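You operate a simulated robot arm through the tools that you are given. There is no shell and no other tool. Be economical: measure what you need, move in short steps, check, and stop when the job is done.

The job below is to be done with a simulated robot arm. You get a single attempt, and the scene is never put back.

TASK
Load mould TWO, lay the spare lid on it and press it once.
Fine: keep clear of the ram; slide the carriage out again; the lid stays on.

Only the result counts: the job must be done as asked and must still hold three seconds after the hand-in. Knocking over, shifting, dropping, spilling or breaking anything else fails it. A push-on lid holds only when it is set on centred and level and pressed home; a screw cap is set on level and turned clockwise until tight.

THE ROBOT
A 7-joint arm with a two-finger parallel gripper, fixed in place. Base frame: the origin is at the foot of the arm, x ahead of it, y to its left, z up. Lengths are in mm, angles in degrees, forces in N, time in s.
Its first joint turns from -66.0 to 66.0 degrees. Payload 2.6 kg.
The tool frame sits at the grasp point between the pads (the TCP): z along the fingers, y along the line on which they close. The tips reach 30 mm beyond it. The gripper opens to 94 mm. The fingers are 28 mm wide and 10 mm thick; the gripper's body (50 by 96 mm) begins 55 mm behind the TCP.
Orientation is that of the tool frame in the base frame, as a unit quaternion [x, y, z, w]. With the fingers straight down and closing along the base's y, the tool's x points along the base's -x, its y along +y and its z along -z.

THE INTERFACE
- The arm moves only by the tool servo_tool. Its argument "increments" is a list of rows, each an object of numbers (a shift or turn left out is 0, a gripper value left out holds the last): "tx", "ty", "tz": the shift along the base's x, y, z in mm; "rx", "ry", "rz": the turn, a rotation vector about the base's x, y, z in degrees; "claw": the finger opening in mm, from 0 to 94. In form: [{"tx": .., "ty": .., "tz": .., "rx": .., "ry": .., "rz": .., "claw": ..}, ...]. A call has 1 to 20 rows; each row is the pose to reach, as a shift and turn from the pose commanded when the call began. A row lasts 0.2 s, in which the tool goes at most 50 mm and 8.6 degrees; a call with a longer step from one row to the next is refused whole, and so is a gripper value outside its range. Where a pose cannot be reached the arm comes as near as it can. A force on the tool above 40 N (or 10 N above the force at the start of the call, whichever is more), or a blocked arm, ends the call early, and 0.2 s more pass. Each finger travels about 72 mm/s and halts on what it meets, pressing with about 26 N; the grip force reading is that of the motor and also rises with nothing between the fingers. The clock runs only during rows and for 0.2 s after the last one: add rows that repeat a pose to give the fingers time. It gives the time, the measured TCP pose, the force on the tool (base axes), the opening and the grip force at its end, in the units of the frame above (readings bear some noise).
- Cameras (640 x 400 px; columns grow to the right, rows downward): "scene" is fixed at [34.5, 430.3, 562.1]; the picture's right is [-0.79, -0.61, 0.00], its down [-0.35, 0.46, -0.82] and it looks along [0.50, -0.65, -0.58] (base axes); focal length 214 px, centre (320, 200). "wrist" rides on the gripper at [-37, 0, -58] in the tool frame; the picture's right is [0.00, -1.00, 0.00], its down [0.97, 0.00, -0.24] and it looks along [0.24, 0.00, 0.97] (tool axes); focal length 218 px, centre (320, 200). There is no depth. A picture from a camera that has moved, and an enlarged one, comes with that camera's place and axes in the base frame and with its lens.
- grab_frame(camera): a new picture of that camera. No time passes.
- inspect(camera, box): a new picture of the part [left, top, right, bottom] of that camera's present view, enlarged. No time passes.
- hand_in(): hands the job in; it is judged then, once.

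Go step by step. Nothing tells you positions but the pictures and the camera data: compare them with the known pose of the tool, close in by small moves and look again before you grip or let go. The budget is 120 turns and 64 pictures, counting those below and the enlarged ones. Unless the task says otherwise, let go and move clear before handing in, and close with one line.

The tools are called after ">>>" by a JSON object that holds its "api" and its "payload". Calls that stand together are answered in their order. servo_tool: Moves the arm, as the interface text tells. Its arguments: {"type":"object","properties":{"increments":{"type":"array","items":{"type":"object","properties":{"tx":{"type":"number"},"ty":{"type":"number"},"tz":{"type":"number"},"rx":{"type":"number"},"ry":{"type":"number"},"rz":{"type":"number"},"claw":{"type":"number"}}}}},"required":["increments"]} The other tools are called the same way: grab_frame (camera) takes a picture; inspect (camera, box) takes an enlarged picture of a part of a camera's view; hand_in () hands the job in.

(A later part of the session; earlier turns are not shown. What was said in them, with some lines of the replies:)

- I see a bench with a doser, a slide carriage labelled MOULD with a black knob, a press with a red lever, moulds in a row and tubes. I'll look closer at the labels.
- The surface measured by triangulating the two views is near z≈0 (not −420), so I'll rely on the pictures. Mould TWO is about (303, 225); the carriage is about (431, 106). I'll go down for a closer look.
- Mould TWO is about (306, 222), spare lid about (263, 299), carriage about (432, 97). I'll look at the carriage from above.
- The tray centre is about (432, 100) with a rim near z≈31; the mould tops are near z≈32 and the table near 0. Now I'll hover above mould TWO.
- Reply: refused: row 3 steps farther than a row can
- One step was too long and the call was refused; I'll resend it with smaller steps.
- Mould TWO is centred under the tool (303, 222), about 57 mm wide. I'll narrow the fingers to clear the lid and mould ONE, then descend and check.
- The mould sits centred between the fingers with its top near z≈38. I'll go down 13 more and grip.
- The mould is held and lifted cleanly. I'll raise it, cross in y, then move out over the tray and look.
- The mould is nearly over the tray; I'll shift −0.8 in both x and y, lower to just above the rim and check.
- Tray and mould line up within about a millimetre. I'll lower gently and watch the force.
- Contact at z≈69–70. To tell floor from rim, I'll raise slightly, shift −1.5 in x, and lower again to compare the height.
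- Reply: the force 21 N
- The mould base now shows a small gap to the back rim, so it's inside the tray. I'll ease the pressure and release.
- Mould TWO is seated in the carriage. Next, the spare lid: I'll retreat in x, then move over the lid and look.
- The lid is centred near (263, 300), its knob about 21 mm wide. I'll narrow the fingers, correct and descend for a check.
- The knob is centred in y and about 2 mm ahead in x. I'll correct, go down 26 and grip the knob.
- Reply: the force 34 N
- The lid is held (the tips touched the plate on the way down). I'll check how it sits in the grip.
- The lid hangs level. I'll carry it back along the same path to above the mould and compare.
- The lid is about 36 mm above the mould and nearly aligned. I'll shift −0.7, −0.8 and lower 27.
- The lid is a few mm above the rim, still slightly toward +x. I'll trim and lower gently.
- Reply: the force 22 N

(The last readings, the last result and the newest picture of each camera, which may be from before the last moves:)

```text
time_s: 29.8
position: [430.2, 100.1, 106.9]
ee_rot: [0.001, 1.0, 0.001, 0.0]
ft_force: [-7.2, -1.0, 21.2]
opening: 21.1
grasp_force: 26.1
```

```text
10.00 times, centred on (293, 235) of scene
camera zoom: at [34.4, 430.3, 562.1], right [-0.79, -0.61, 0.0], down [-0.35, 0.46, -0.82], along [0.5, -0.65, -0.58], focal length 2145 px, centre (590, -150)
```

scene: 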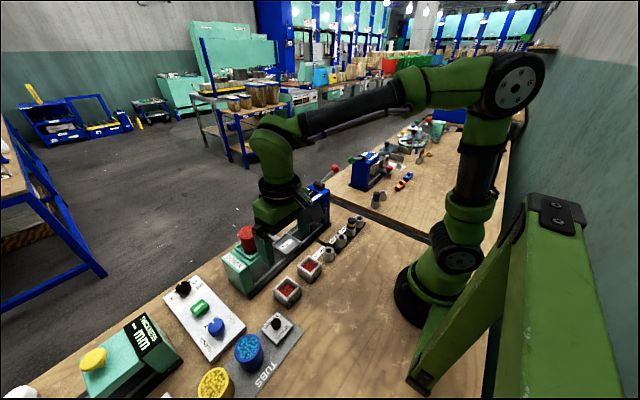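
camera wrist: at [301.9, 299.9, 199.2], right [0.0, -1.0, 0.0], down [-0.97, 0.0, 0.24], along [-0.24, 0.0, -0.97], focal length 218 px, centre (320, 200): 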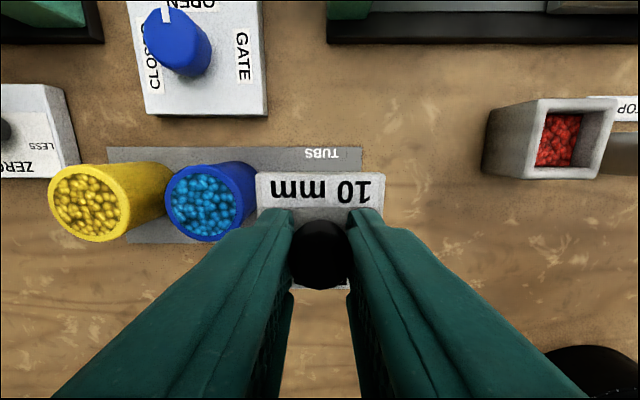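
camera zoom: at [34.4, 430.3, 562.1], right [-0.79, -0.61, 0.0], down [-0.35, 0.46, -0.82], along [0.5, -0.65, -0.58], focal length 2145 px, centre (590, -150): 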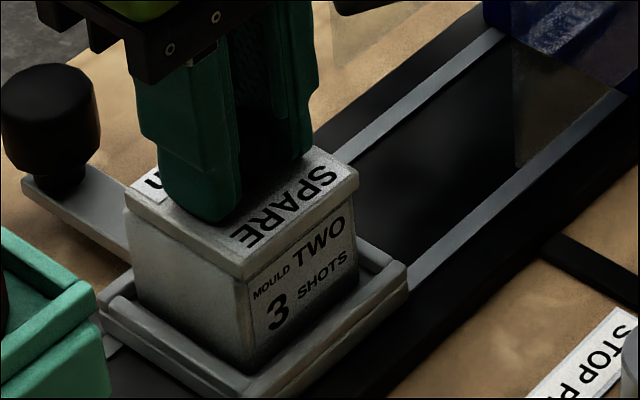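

>>> {"api": "servo_tool", "payload": {"increments": [{"tz": 2.5}, {"tz": 2.5, "tx": -0.7, "ty": -0.3}, {"tz": 1.5, "tx": -0.7, "ty": -0.3}, {"tz": 0.5, "tx": -0.7, "ty": -0.3}, {"tz": 0.5, "tx": -0.7, "ty": -0.3}]}}

>>> {"api": "inspect", "payload": {"camera": "scene", "box": [273, 215, 313, 255]}}

>>> {"api": "inspect", "payload": {"camera": "wrist", "box": [250, 140, 390, 210]}}

```text
time_s: 31.0
position: [429.0, 99.8, 107.2]
ee_rot: [0.001, 1.0, 0.0, 0.001]
ft_force: [-4.8, -1.9, 19.7]
opening: 21.0
grasp_force: 26.1
```

```text
10.00 times, centred on (293, 235) of scene
camera zoom: at [34.4, 430.3, 562.1], right [-0.79, -0.61, 0.0], down [-0.35, 0.46, -0.82], along [0.5, -0.65, -0.58], focal length 2145 px, centre (590, -150)
```

zoom: 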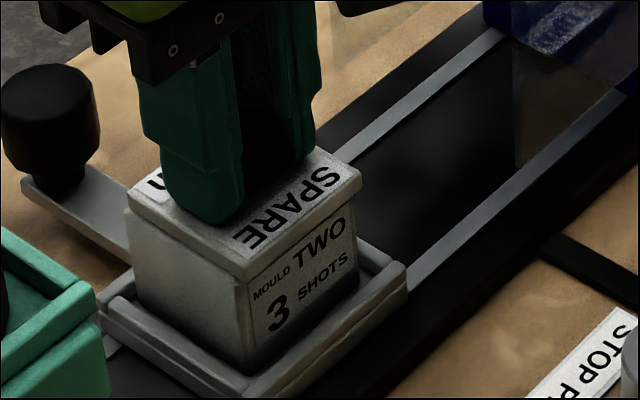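

```text
4.57 times, centred on (320, 175) of wrist
camera zoom: at [466.1, 99.9, 165.0], right [0.0, -1.0, 0.0], down [-0.97, 0.0, 0.24], along [-0.24, 0.0, -0.97], focal length 998 px, centre (320, 314)
```

zoom: 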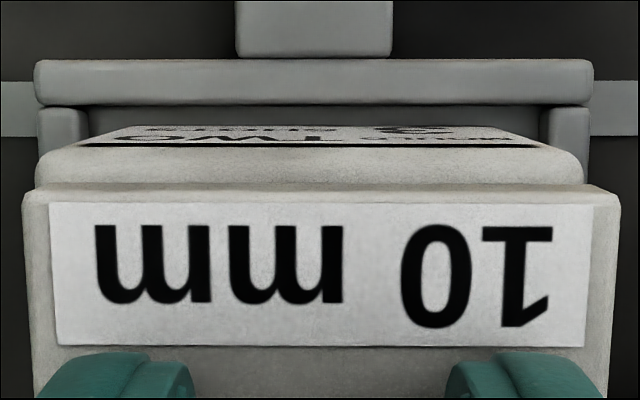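

The two views disagree by about 2–3 mm: the wrist view, nearer to straight down, shows the lid now too far toward −x and −y. I'll lift, shift back part-way, set it down lightly, release and look from above.

>>> {"api": "servo_tool", "payload": {"increments": [{"tz": 2.5}, {"tz": 3, "tx": 2.0, "ty": 1.0}, {"tz": 3, "tx": 2.0, "ty": 1.0}, {"tz": 1.5, "tx": 2.0, "ty": 1.0}, {"tz": 0.7, "tx": 2.0, "ty": 1.0}, {"tz": 0.7, "tx": 2.0, "ty": 1.0}]}}

>>> {"api": "inspect", "payload": {"camera": "wrist", "box": [250, 140, 390, 210]}}

```text
time_s: 32.4
position: [429.7, 99.7, 106.2]
ee_rot: [0.001, 1.0, 0.0, 0.001]
ft_force: [-0.8, 0.4, 1.8]
opening: 21.1
grasp_force: 25.8
```

```text
4.57 times, centred on (320, 175) of wrist
camera zoom: at [467.5, 100.3, 165.0], right [0.0, -1.0, 0.0], down [-0.97, 0.0, 0.24], along [-0.24, 0.0, -0.97], focal length 998 px, centre (320, 314)
```

zoom: 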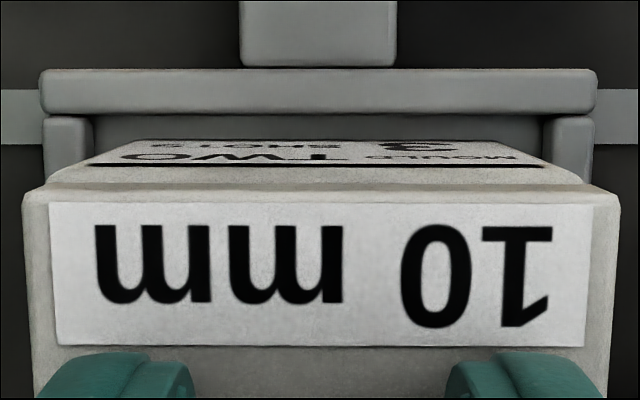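

>>> {"api": "servo_tool", "payload": {"increments": [{"tz": 0}, {"claw": 30}, {"claw": 40}, {"claw": 40}, {"claw": 40, "tz": 25}, {"claw": 40, "tz": 60}, {"claw": 40, "tz": 60}]}}

>>> {"api": "inspect", "payload": {"camera": "wrist", "box": [240, 120, 400, 280]}}

>>> {"api": "inspect", "payload": {"camera": "scene", "box": [273, 215, 313, 255]}}

```text
time_s: 34.0
position: [430.2, 100.7, 168.4]
ee_rot: [0.0, 1.0, 0.001, 0.0]
ft_force: [0.7, -1.1, 0.3]
opening: 40.2
grasp_force: 0.1
```

```text
2.50 times, centred on (320, 200) of wrist
camera zoom: at [467.1, 101.2, 226.6], right [0.0, -1.0, 0.0], down [-0.97, 0.0, 0.24], along [-0.24, 0.0, -0.97], focal length 546 px, centre (320, 200)
```

zoom: 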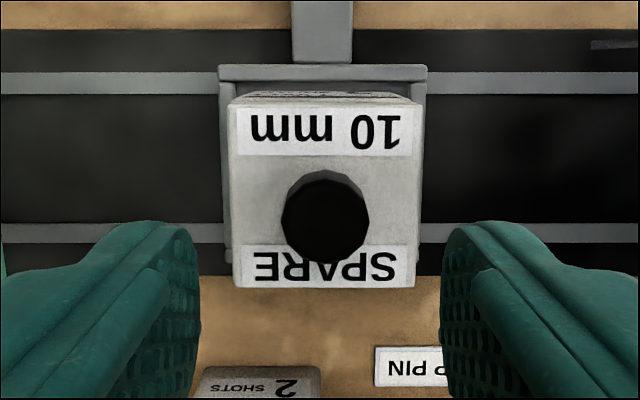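

```text
10.00 times, centred on (293, 235) of scene
camera zoom: at [34.5, 430.3, 562.1], right [-0.79, -0.61, 0.0], down [-0.35, 0.46, -0.82], along [0.5, -0.65, -0.58], focal length 2145 px, centre (590, -150)
```

zoom: 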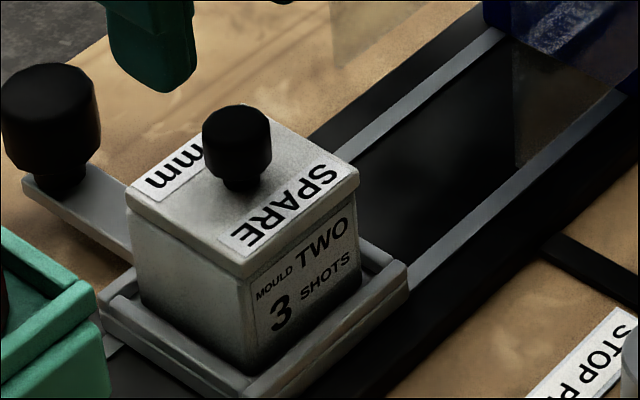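

The lid lies flat on the mould. I'll back up so the camera looks straight down on the lid's front edge and compare the overhang there.

>>> {"api": "servo_tool", "payload": {"increments": [{"tx": -30}, {"tx": -62}, {"tx": -62, "tz": -25}, {"tx": -62, "tz": -25}]}}

>>> {"api": "inspect", "payload": {"camera": "wrist", "box": [230, 50, 410, 170]}}

```text
time_s: 35.0
position: [368.2, 100.1, 142.6]
ee_rot: [0.0, 1.0, 0.001, 0.001]
ft_force: [0.8, 0.3, 0.3]
opening: 39.9
grasp_force: 0.1
```

```text
3.33 times, centred on (320, 110) of wrist
camera zoom: at [406.1, 99.9, 200.7], right [0.0, -1.0, 0.0], down [-0.97, 0.0, 0.24], along [-0.24, 0.0, -0.97], focal length 728 px, centre (320, 500)
```

zoom: 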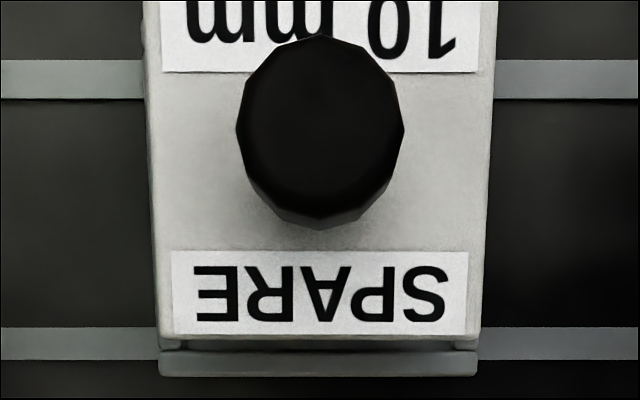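

The front edge matches too: lid and mould agree within about a millimetre. Next is the carriage handle knob at about (528, 100); I'll test whether the arm reaches it pointing down.

>>> {"api": "servo_tool", "payload": {"increments": [{"tz": 15, "claw": 50}, {"tz": 15, "tx": 40}, {"tz": 15, "tx": 80}, {"tz": 15, "tx": 115}, {"tz": 15, "tx": 140}, {"tz": 15, "tx": 160}, {"tz": 15, "tx": 160}, {"tz": 15, "tx": 160}]}}

>>> {"api": "grab_frame", "payload": {"camera": "wrist"}}

```text
time_s: 36.8
position: [527.4, 100.5, 156.8]
ee_rot: [0.001, 1.0, 0.0, 0.0]
ft_force: [0.3, 0.2, 0.0]
opening: 50.0
grasp_force: 0.0
```

```text
10 pictures are left
camera wrist: at [564.5, 100.3, 215.5], right [0.0, -1.0, 0.0], down [-0.97, 0.0, 0.24], along [-0.24, 0.0, -0.97], focal length 218 px, centre (320, 200)
```

wrist: 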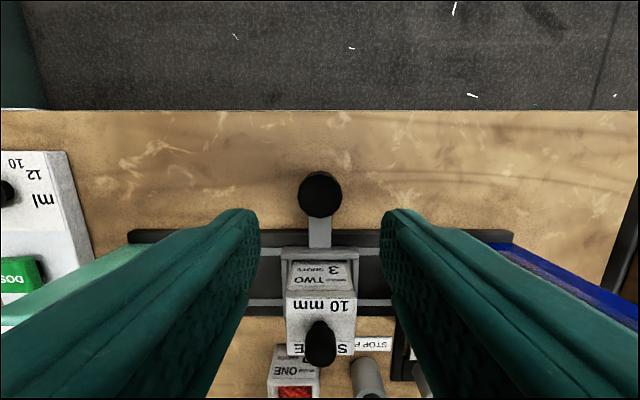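

It reaches. The knob is about 5 mm further out; I'll descend around it and grip it.

>>> {"api": "servo_tool", "payload": {"increments": [{"tx": 5, "tz": -30}, {"tx": 5, "tz": -60}, {"tx": 5, "tz": -85}, {"tx": 5, "tz": -88}, {"tx": 5, "tz": -88}, {"tx": 5, "tz": -88, "claw": 20}, {"tx": 5, "tz": -88, "claw": 20}, {"tx": 5, "tz": -88, "claw": 20}]}}

```text
time_s: 38.6
position: [534.5, 100.3, 68.0]
ee_rot: [0.001, 1.0, 0.0, -0.001]
ft_force: [0.2, 0.4, -2.9]
opening: 33.3
grasp_force: 44.8
```

The knob is gripped (33 mm). I'll slide the carriage toward the press slowly.

>>> {"api": "servo_tool", "payload": {"increments": [{"ty": -2}, {"ty": -6}, {"ty": -12}, {"ty": -18}, {"ty": -24}, {"ty": -30}, {"ty": -36}, {"ty": -40}, {"ty": -40}]}}

>>> {"api": "inspect", "payload": {"camera": "scene", "box": [260, 140, 360, 260]}}

```text
time_s: 40.6
position: [534.9, 58.0, 69.5]
ee_rot: [0.0, 1.0, 0.0, 0.0]
ft_force: [0.9, 1.0, 2.4]
opening: 33.3
grasp_force: 45.6
```

```text
3.33 times, centred on (310, 200) of scene
camera zoom: at [34.4, 430.3, 562.1], right [-0.79, -0.61, 0.0], down [-0.35, 0.46, -0.82], along [0.5, -0.65, -0.58], focal length 715 px, centre (353, 200)
```

zoom: 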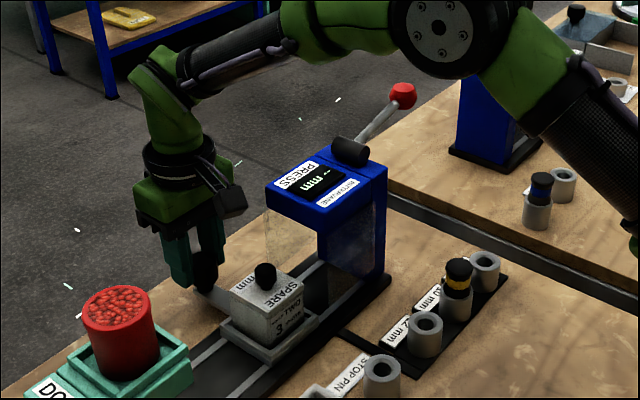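

The carriage slides well and the lid stays on. I'll continue inward.

>>> {"api": "servo_tool", "payload": {"increments": [{"ty": -4}, {"ty": -10}, {"ty": -16}, {"ty": -22}, {"ty": -28}, {"ty": -34}, {"ty": -40}, {"ty": -46}, {"ty": -52}, {"ty": -58}, {"ty": -60}, {"ty": -60}]}}

>>> {"api": "inspect", "payload": {"camera": "scene", "box": [280, 150, 360, 250]}}

```text
time_s: 43.2
position: [534.8, -1.1, 68.6]
ee_rot: [0.0, 1.0, 0.0, 0.001]
ft_force: [11.4, -0.2, 5.7]
opening: 33.5
grasp_force: 45.0
```

```text
4.00 times, centred on (320, 200) of scene
camera zoom: at [34.4, 430.3, 562.1], right [-0.79, -0.61, 0.0], down [-0.35, 0.46, -0.82], along [0.5, -0.65, -0.58], focal length 858 px, centre (320, 200)
```

zoom: 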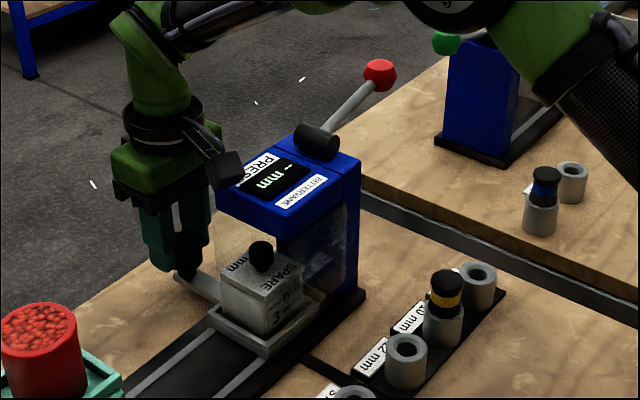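

>>> {"api": "servo_tool", "payload": {"increments": [{"tx": 1, "ty": -3}, {"tx": 1, "ty": -8}, {"tx": 1, "ty": -13}, {"tx": 1, "ty": -18}, {"tx": 1, "ty": -22}, {"tx": 1, "ty": -25}, {"tx": 1, "ty": -25}]}}

```text
time_s: 44.8
position: [534.6, -20.4, 66.9]
ee_rot: [-0.001, 1.0, 0.004, -0.002]
ft_force: [-11.3, 22.4, 12.1]
opening: 33.5
grasp_force: 45.1
```

The carriage is resisting at y≈−20; I'll look to see whether that's the end stop.

>>> {"api": "inspect", "payload": {"camera": "scene", "box": [290, 175, 350, 245]}}

```text
5.71 times, centred on (320, 210) of scene
camera zoom: at [34.4, 430.3, 562.1], right [-0.79, -0.61, 0.0], down [-0.35, 0.46, -0.82], along [0.5, -0.65, -0.58], focal length 1226 px, centre (320, 143)
```

zoom: 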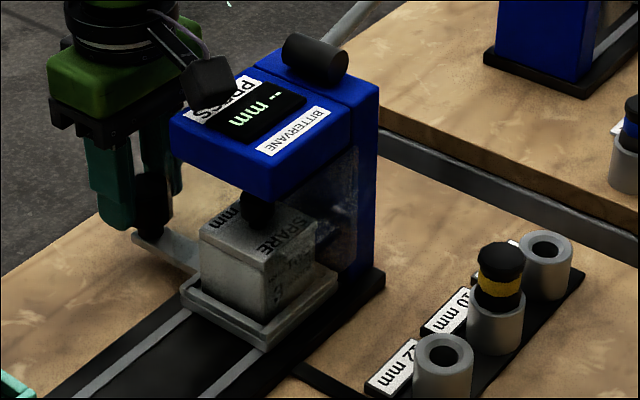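

The tray has reached the press column, with the knob under the overhang — the end stop. I'll ease off, release the handle knob and rise.

>>> {"api": "servo_tool", "payload": {"increments": [{"ty": 4, "tx": 0.5}, {"ty": 4, "tx": 0.5}, {"ty": 4, "tx": 0.5, "claw": 40}, {"ty": 4, "tx": 0.5, "claw": 48}, {"ty": 4, "tx": 0.5, "claw": 48}]}}

>>> {"api": "servo_tool", "payload": {"increments": [{"tz": 30}, {"tz": 70}, {"tz": 110}, {"tz": 150}, {"tz": 190}, {"tz": 190}]}}

>>> {"api": "grab_frame", "payload": {"camera": "wrist"}}

```text
time_s: 46.0
position: [535.0, -21.6, 68.6]
ee_rot: [0.001, 1.0, -0.001, 0.0]
ft_force: [0.0, -0.2, 0.3]
opening: 48.2
grasp_force: 0.0
```

```text
time_s: 47.4
position: [533.9, -22.4, 257.5]
ee_rot: [0.001, 1.0, 0.0, 0.0]
ft_force: [-0.3, -0.4, 0.0]
opening: 48.2
grasp_force: 0.1
```

```text
6 pictures are left
camera wrist: at [571.6, -21.6, 316.1], right [0.0, -1.0, 0.0], down [-0.97, 0.0, 0.24], along [-0.24, 0.0, -0.97], focal length 218 px, centre (320, 200)
```

wrist: 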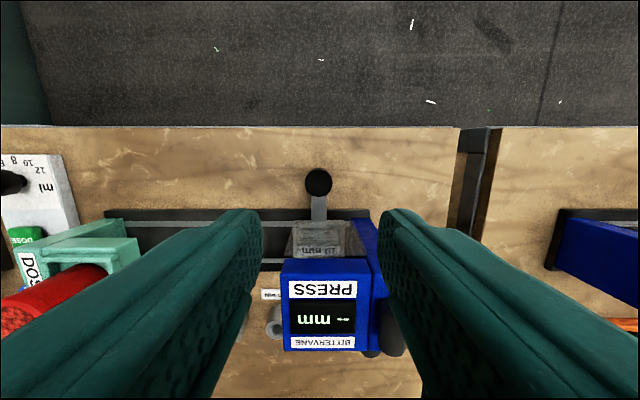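

The carriage is centred under the press. The lever's red ball triangulates to about (427, −170, 200). I'll move above it with fingers closed and check.

>>> {"api": "servo_tool", "payload": {"increments": [{"tz": 30, "claw": 2}, {"tz": 40, "tx": -30, "ty": -35}, {"tz": 40, "tx": -60, "ty": -70}, {"tz": 40, "tx": -85, "ty": -105}, {"tz": 40, "tx": -107, "ty": -140}, {"tz": 40, "tx": -107, "ty": -150}, {"tz": 40, "tx": -107, "ty": -150}, {"tz": 40, "tx": -107, "ty": -150}]}}

>>> {"api": "grab_frame", "payload": {"camera": "wrist"}}

```text
time_s: 49.2
position: [427.2, -171.2, 301.0]
ee_rot: [0.001, 1.0, 0.0, 0.0]
ft_force: [0.6, 0.7, -0.4]
opening: 2.3
grasp_force: 0.0
```

```text
5 pictures are left
camera wrist: at [464.5, -171.4, 358.3], right [0.0, -1.0, 0.0], down [-0.97, 0.0, 0.24], along [-0.24, 0.0, -0.97], focal length 218 px, centre (320, 200)
```

wrist: 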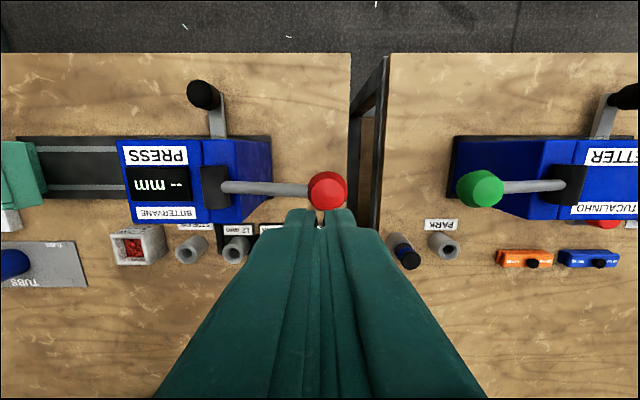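

The ball is at about (433, −176). I'll shift over it and descend until contact, then press down.

>>> {"api": "servo_tool", "payload": {"increments": [{"tx": 6, "ty": -7, "tz": -15}, {"tx": 6, "ty": -7, "tz": -30}, {"tx": 6, "ty": -7, "tz": -45}, {"tx": 6, "ty": -7, "tz": -55}, {"tx": 6, "ty": -7, "tz": -62}, {"tx": 6, "ty": -7, "tz": -68}, {"tx": 6, "ty": -7, "tz": -74}, {"tx": 6, "ty": -7, "tz": -80}, {"tx": 6, "ty": -7, "tz": -86}]}}

```text
time_s: 51.2
position: [433.8, -177.4, 212.1]
ee_rot: [0.0, 1.0, 0.0, 0.0]
ft_force: [-0.8, -0.5, 0.8]
opening: 2.1
grasp_force: 0.5
```

>>> {"api": "grab_frame", "payload": {"camera": "scene"}}

```text
4 pictures are left
```

scene: 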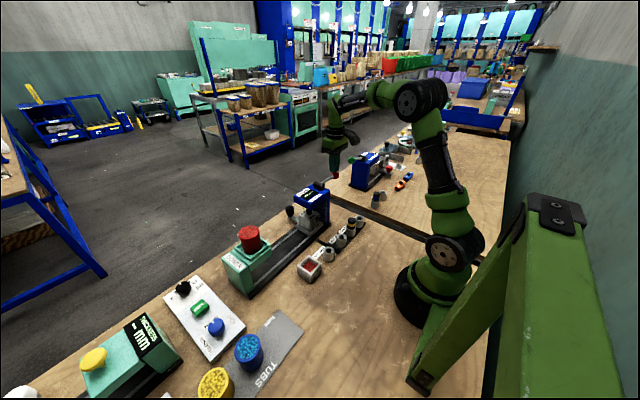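

The fingertips are at the ball, which has just begun to move. I'll continue down in one smooth stroke.

>>> {"api": "servo_tool", "payload": {"increments": [{"tz": -5}, {"tz": -11}, {"tz": -17}, {"tz": -23}, {"tz": -29}, {"tz": -35}, {"tz": -41}, {"tz": -47}, {"tz": -53}, {"tz": -59}]}}

```text
time_s: 52.6
position: [435.0, -176.7, 185.7]
ee_rot: [0.003, 1.0, 0.0, 0.005]
ft_force: [-2.2, 1.7, 8.9]
opening: 3.3
grasp_force: 0.7
stopped in row 6: the force on the tool passed its limit (the readings are from after the stop); the commanded pose is now the measured one
```

Resistance came at z≈185 with over 40 N. I'll read the press display and lever.

>>> {"api": "inspect", "payload": {"camera": "scene", "box": [285, 155, 357, 230]}}

```text
5.33 times, centred on (321, 192) of scene
camera zoom: at [34.4, 430.3, 562.1], right [-0.79, -0.61, 0.0], down [-0.35, 0.46, -0.82], along [0.5, -0.65, -0.58], focal length 1144 px, centre (315, 240)
```

zoom: 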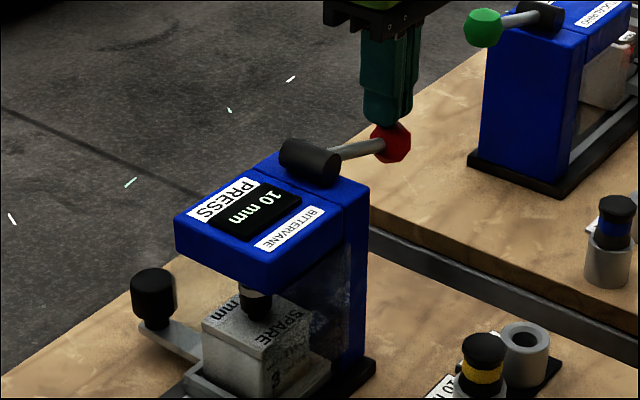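

The display reads "10 mm" with the ram down on the lid knob: the press stroke is complete. I'll rise and check that the lever follows up.

>>> {"api": "servo_tool", "payload": {"increments": [{"tz": 5}, {"tz": 12}, {"tz": 20}, {"tz": 28}, {"tz": 36}, {"tz": 46}, {"tz": 60}, {"tz": 85}, {"tz": 110}, {"tz": 110}, {"tz": 110}]}}

>>> {"api": "inspect", "payload": {"camera": "scene", "box": [285, 155, 357, 230]}}

```text
time_s: 55.0
position: [433.7, -178.7, 295.4]
ee_rot: [0.003, 1.0, 0.0, 0.003]
ft_force: [0.3, 0.2, 0.6]
opening: 2.1
grasp_force: 0.0
```

```text
5.33 times, centred on (321, 192) of scene
camera zoom: at [34.5, 430.3, 562.1], right [-0.79, -0.61, 0.0], down [-0.35, 0.46, -0.82], along [0.5, -0.65, -0.58], focal length 1144 px, centre (315, 240)
```

zoom: 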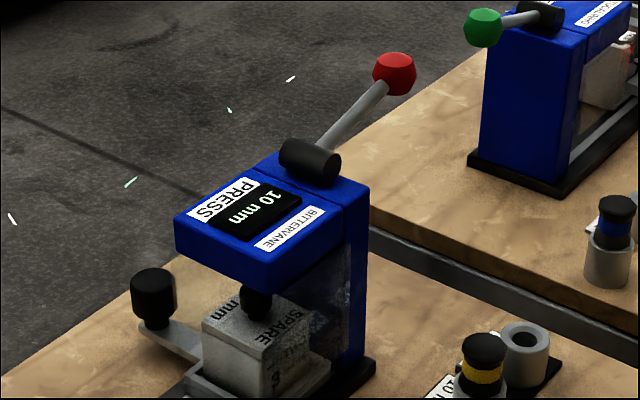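

Lever and ram are back up. I'll return above the handle knob (534, −22), open to 50, and descend along the same line as before.

>>> {"api": "servo_tool", "payload": {"increments": [{"tx": 25, "ty": 35, "claw": 50}, {"tx": 50, "ty": 70, "claw": 50}, {"tx": 75, "ty": 105, "claw": 50}, {"tx": 95, "ty": 140, "claw": 50}, {"tx": 100.5, "ty": 157, "claw": 50}, {"tx": 100.5, "ty": 157, "claw": 50}, {"tx": 100.5, "ty": 157, "tz": -40}, {"tx": 100.5, "ty": 157, "tz": -80}, {"tx": 100.5, "ty": 157, "tz": -120}, {"tx": 100.5, "ty": 157, "tz": -150}, {"tx": 100.5, "ty": 157, "tz": -150}]}}

```text
time_s: 57.4
position: [536.5, -20.7, 145.0]
ee_rot: [0.003, 1.0, -0.001, 0.004]
ft_force: [0.7, 0.5, 0.4]
opening: 49.9
grasp_force: 0.2
```

>>> {"api": "servo_tool", "payload": {"increments": [{"tx": -1.5, "ty": -0.5, "tz": -25}, {"tx": -1.5, "ty": -0.5, "tz": -50}, {"tx": -1.5, "ty": -0.5, "tz": -70}, {"tx": -1.5, "ty": -0.5, "tz": -77}, {"tx": -1.5, "ty": -0.5, "tz": -77}, {"tx": -1.5, "ty": -0.5, "tz": -77, "claw": 20}, {"tx": -1.5, "ty": -0.5, "tz": -77, "claw": 20}, {"tx": -1.5, "ty": -0.5, "tz": -77, "claw": 20}]}}

```text
time_s: 59.2
position: [533.9, -20.5, 68.6]
ee_rot: [0.002, 1.0, 0.001, 0.004]
ft_force: [-1.5, 10.5, 3.9]
opening: 33.3
grasp_force: 45.0
```

The knob is gripped again. I'll slide the carriage out slowly to its starting place.

>>> {"api": "servo_tool", "payload": {"increments": [{"ty": 3}, {"ty": 9}, {"ty": 15}, {"ty": 22}, {"ty": 29}, {"ty": 36}, {"ty": 43}, {"ty": 50}, {"ty": 57}, {"ty": 64}, {"ty": 71}, {"ty": 78}, {"ty": 85}, {"ty": 92}, {"ty": 99}, {"ty": 106}, {"ty": 112}, {"ty": 117}, {"ty": 120}, {"ty": 120}]}}

```text
time_s: 60.0
position: [534.3, -17.7, 68.7]
ee_rot: [0.004, 1.0, -0.008, 0.004]
ft_force: [-1.5, -1.2, 1.1]
opening: 33.8
grasp_force: 45.2
stopped in row 3: the force on the tool passed its limit (the readings are from after the stop); the commanded pose is now the measured one
```

It was blocked after a few mm. I'll try again more gently to see whether it was just static friction.

>>> {"api": "servo_tool", "payload": {"increments": [{"ty": 1}, {"ty": 2}, {"ty": 3}, {"ty": 4}, {"ty": 5}, {"ty": 6}, {"ty": 7}]}}

```text
time_s: 61.6
position: [534.0, -12.8, 68.7]
ee_rot: [0.003, 1.0, -0.009, 0.005]
ft_force: [4.4, -8.5, 1.6]
opening: 33.3
grasp_force: 45.6
```

It's moving now; I'll continue slowly.

>>> {"api": "servo_tool", "payload": {"increments": [{"ty": 2}, {"ty": 5}, {"ty": 8}, {"ty": 12}, {"ty": 16}, {"ty": 20}, {"ty": 24}, {"ty": 28}, {"ty": 32}, {"ty": 36}, {"ty": 40}, {"ty": 44}, {"ty": 48}, {"ty": 50}, {"ty": 50}]}}

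```text
time_s: 64.8
position: [534.2, 39.8, 69.0]
ee_rot: [0.005, 1.0, -0.008, 0.004]
ft_force: [-2.6, 0.0, 10.2]
opening: 33.3
grasp_force: 44.8
```

>>> {"api": "servo_tool", "payload": {"increments": [{"ty": 3}, {"ty": 7}, {"ty": 12}, {"ty": 17}, {"ty": 22}, {"ty": 27}, {"ty": 32}, {"ty": 37}, {"ty": 42}, {"ty": 47}, {"ty": 52}, {"ty": 57}, {"ty": 60}, {"ty": 60}]}}

>>> {"api": "inspect", "payload": {"camera": "scene", "box": [265, 195, 325, 255]}}

```text
time_s: 67.8
position: [534.4, 100.0, 69.4]
ee_rot: [0.005, 1.0, -0.008, 0.004]
ft_force: [-4.7, 0.4, 12.2]
opening: 33.7
grasp_force: 44.8
```

```text
6.67 times, centred on (295, 225) of scene
camera zoom: at [34.4, 430.3, 562.1], right [-0.79, -0.61, 0.0], down [-0.35, 0.46, -0.82], along [0.5, -0.65, -0.58], focal length 1430 px, centre (487, 33)
```

zoom: 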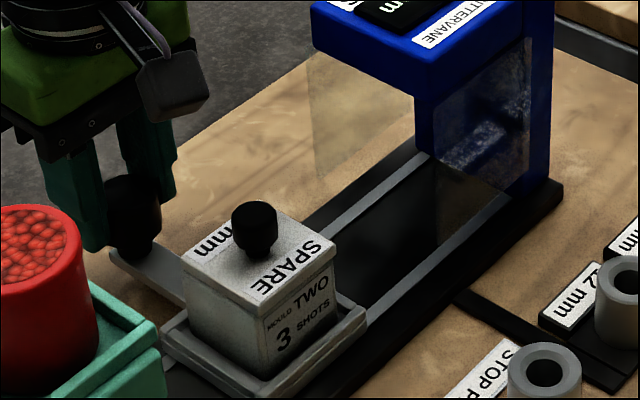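

The carriage is out with the lid flush on mould TWO. I'll let go of the handle, rise clear and take a last look.

>>> {"api": "servo_tool", "payload": {"increments": [{"tz": 0.5, "claw": 40}, {"tz": 0.5, "claw": 50}, {"tz": 0.5, "claw": 50}, {"tz": 25}, {"tz": 60}, {"tz": 100}, {"tz": 140}, {"tz": 170}, {"tz": 170}]}}

>>> {"api": "grab_frame", "payload": {"camera": "wrist"}}

```text
time_s: 69.8
position: [533.1, 98.3, 238.1]
ee_rot: [0.004, 1.0, -0.008, 0.005]
ft_force: [-1.0, -0.3, 0.2]
opening: 49.9
grasp_force: 0.1
```

```text
0 pictures are left
camera wrist: at [569.8, 99.2, 297.6], right [-0.01, -1.0, 0.02], down [-0.97, 0.01, 0.23], along [-0.23, -0.01, -0.97], focal length 218 px, centre (320, 200)
```

wrist: 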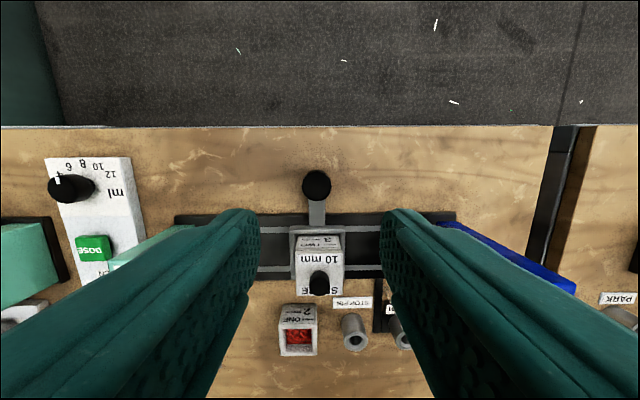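

The carriage is out, the lid is on mould TWO, the tool is clear and nothing else has moved. I'm handing in.

>>> {"api": "hand_in", "payload": {}}

```text
The job is handed in.
```

I loaded mould TWO into the carriage, laid the spare lid on it, pressed it once (the display read 10 mm) and slid the carriage back out with the lid still on.
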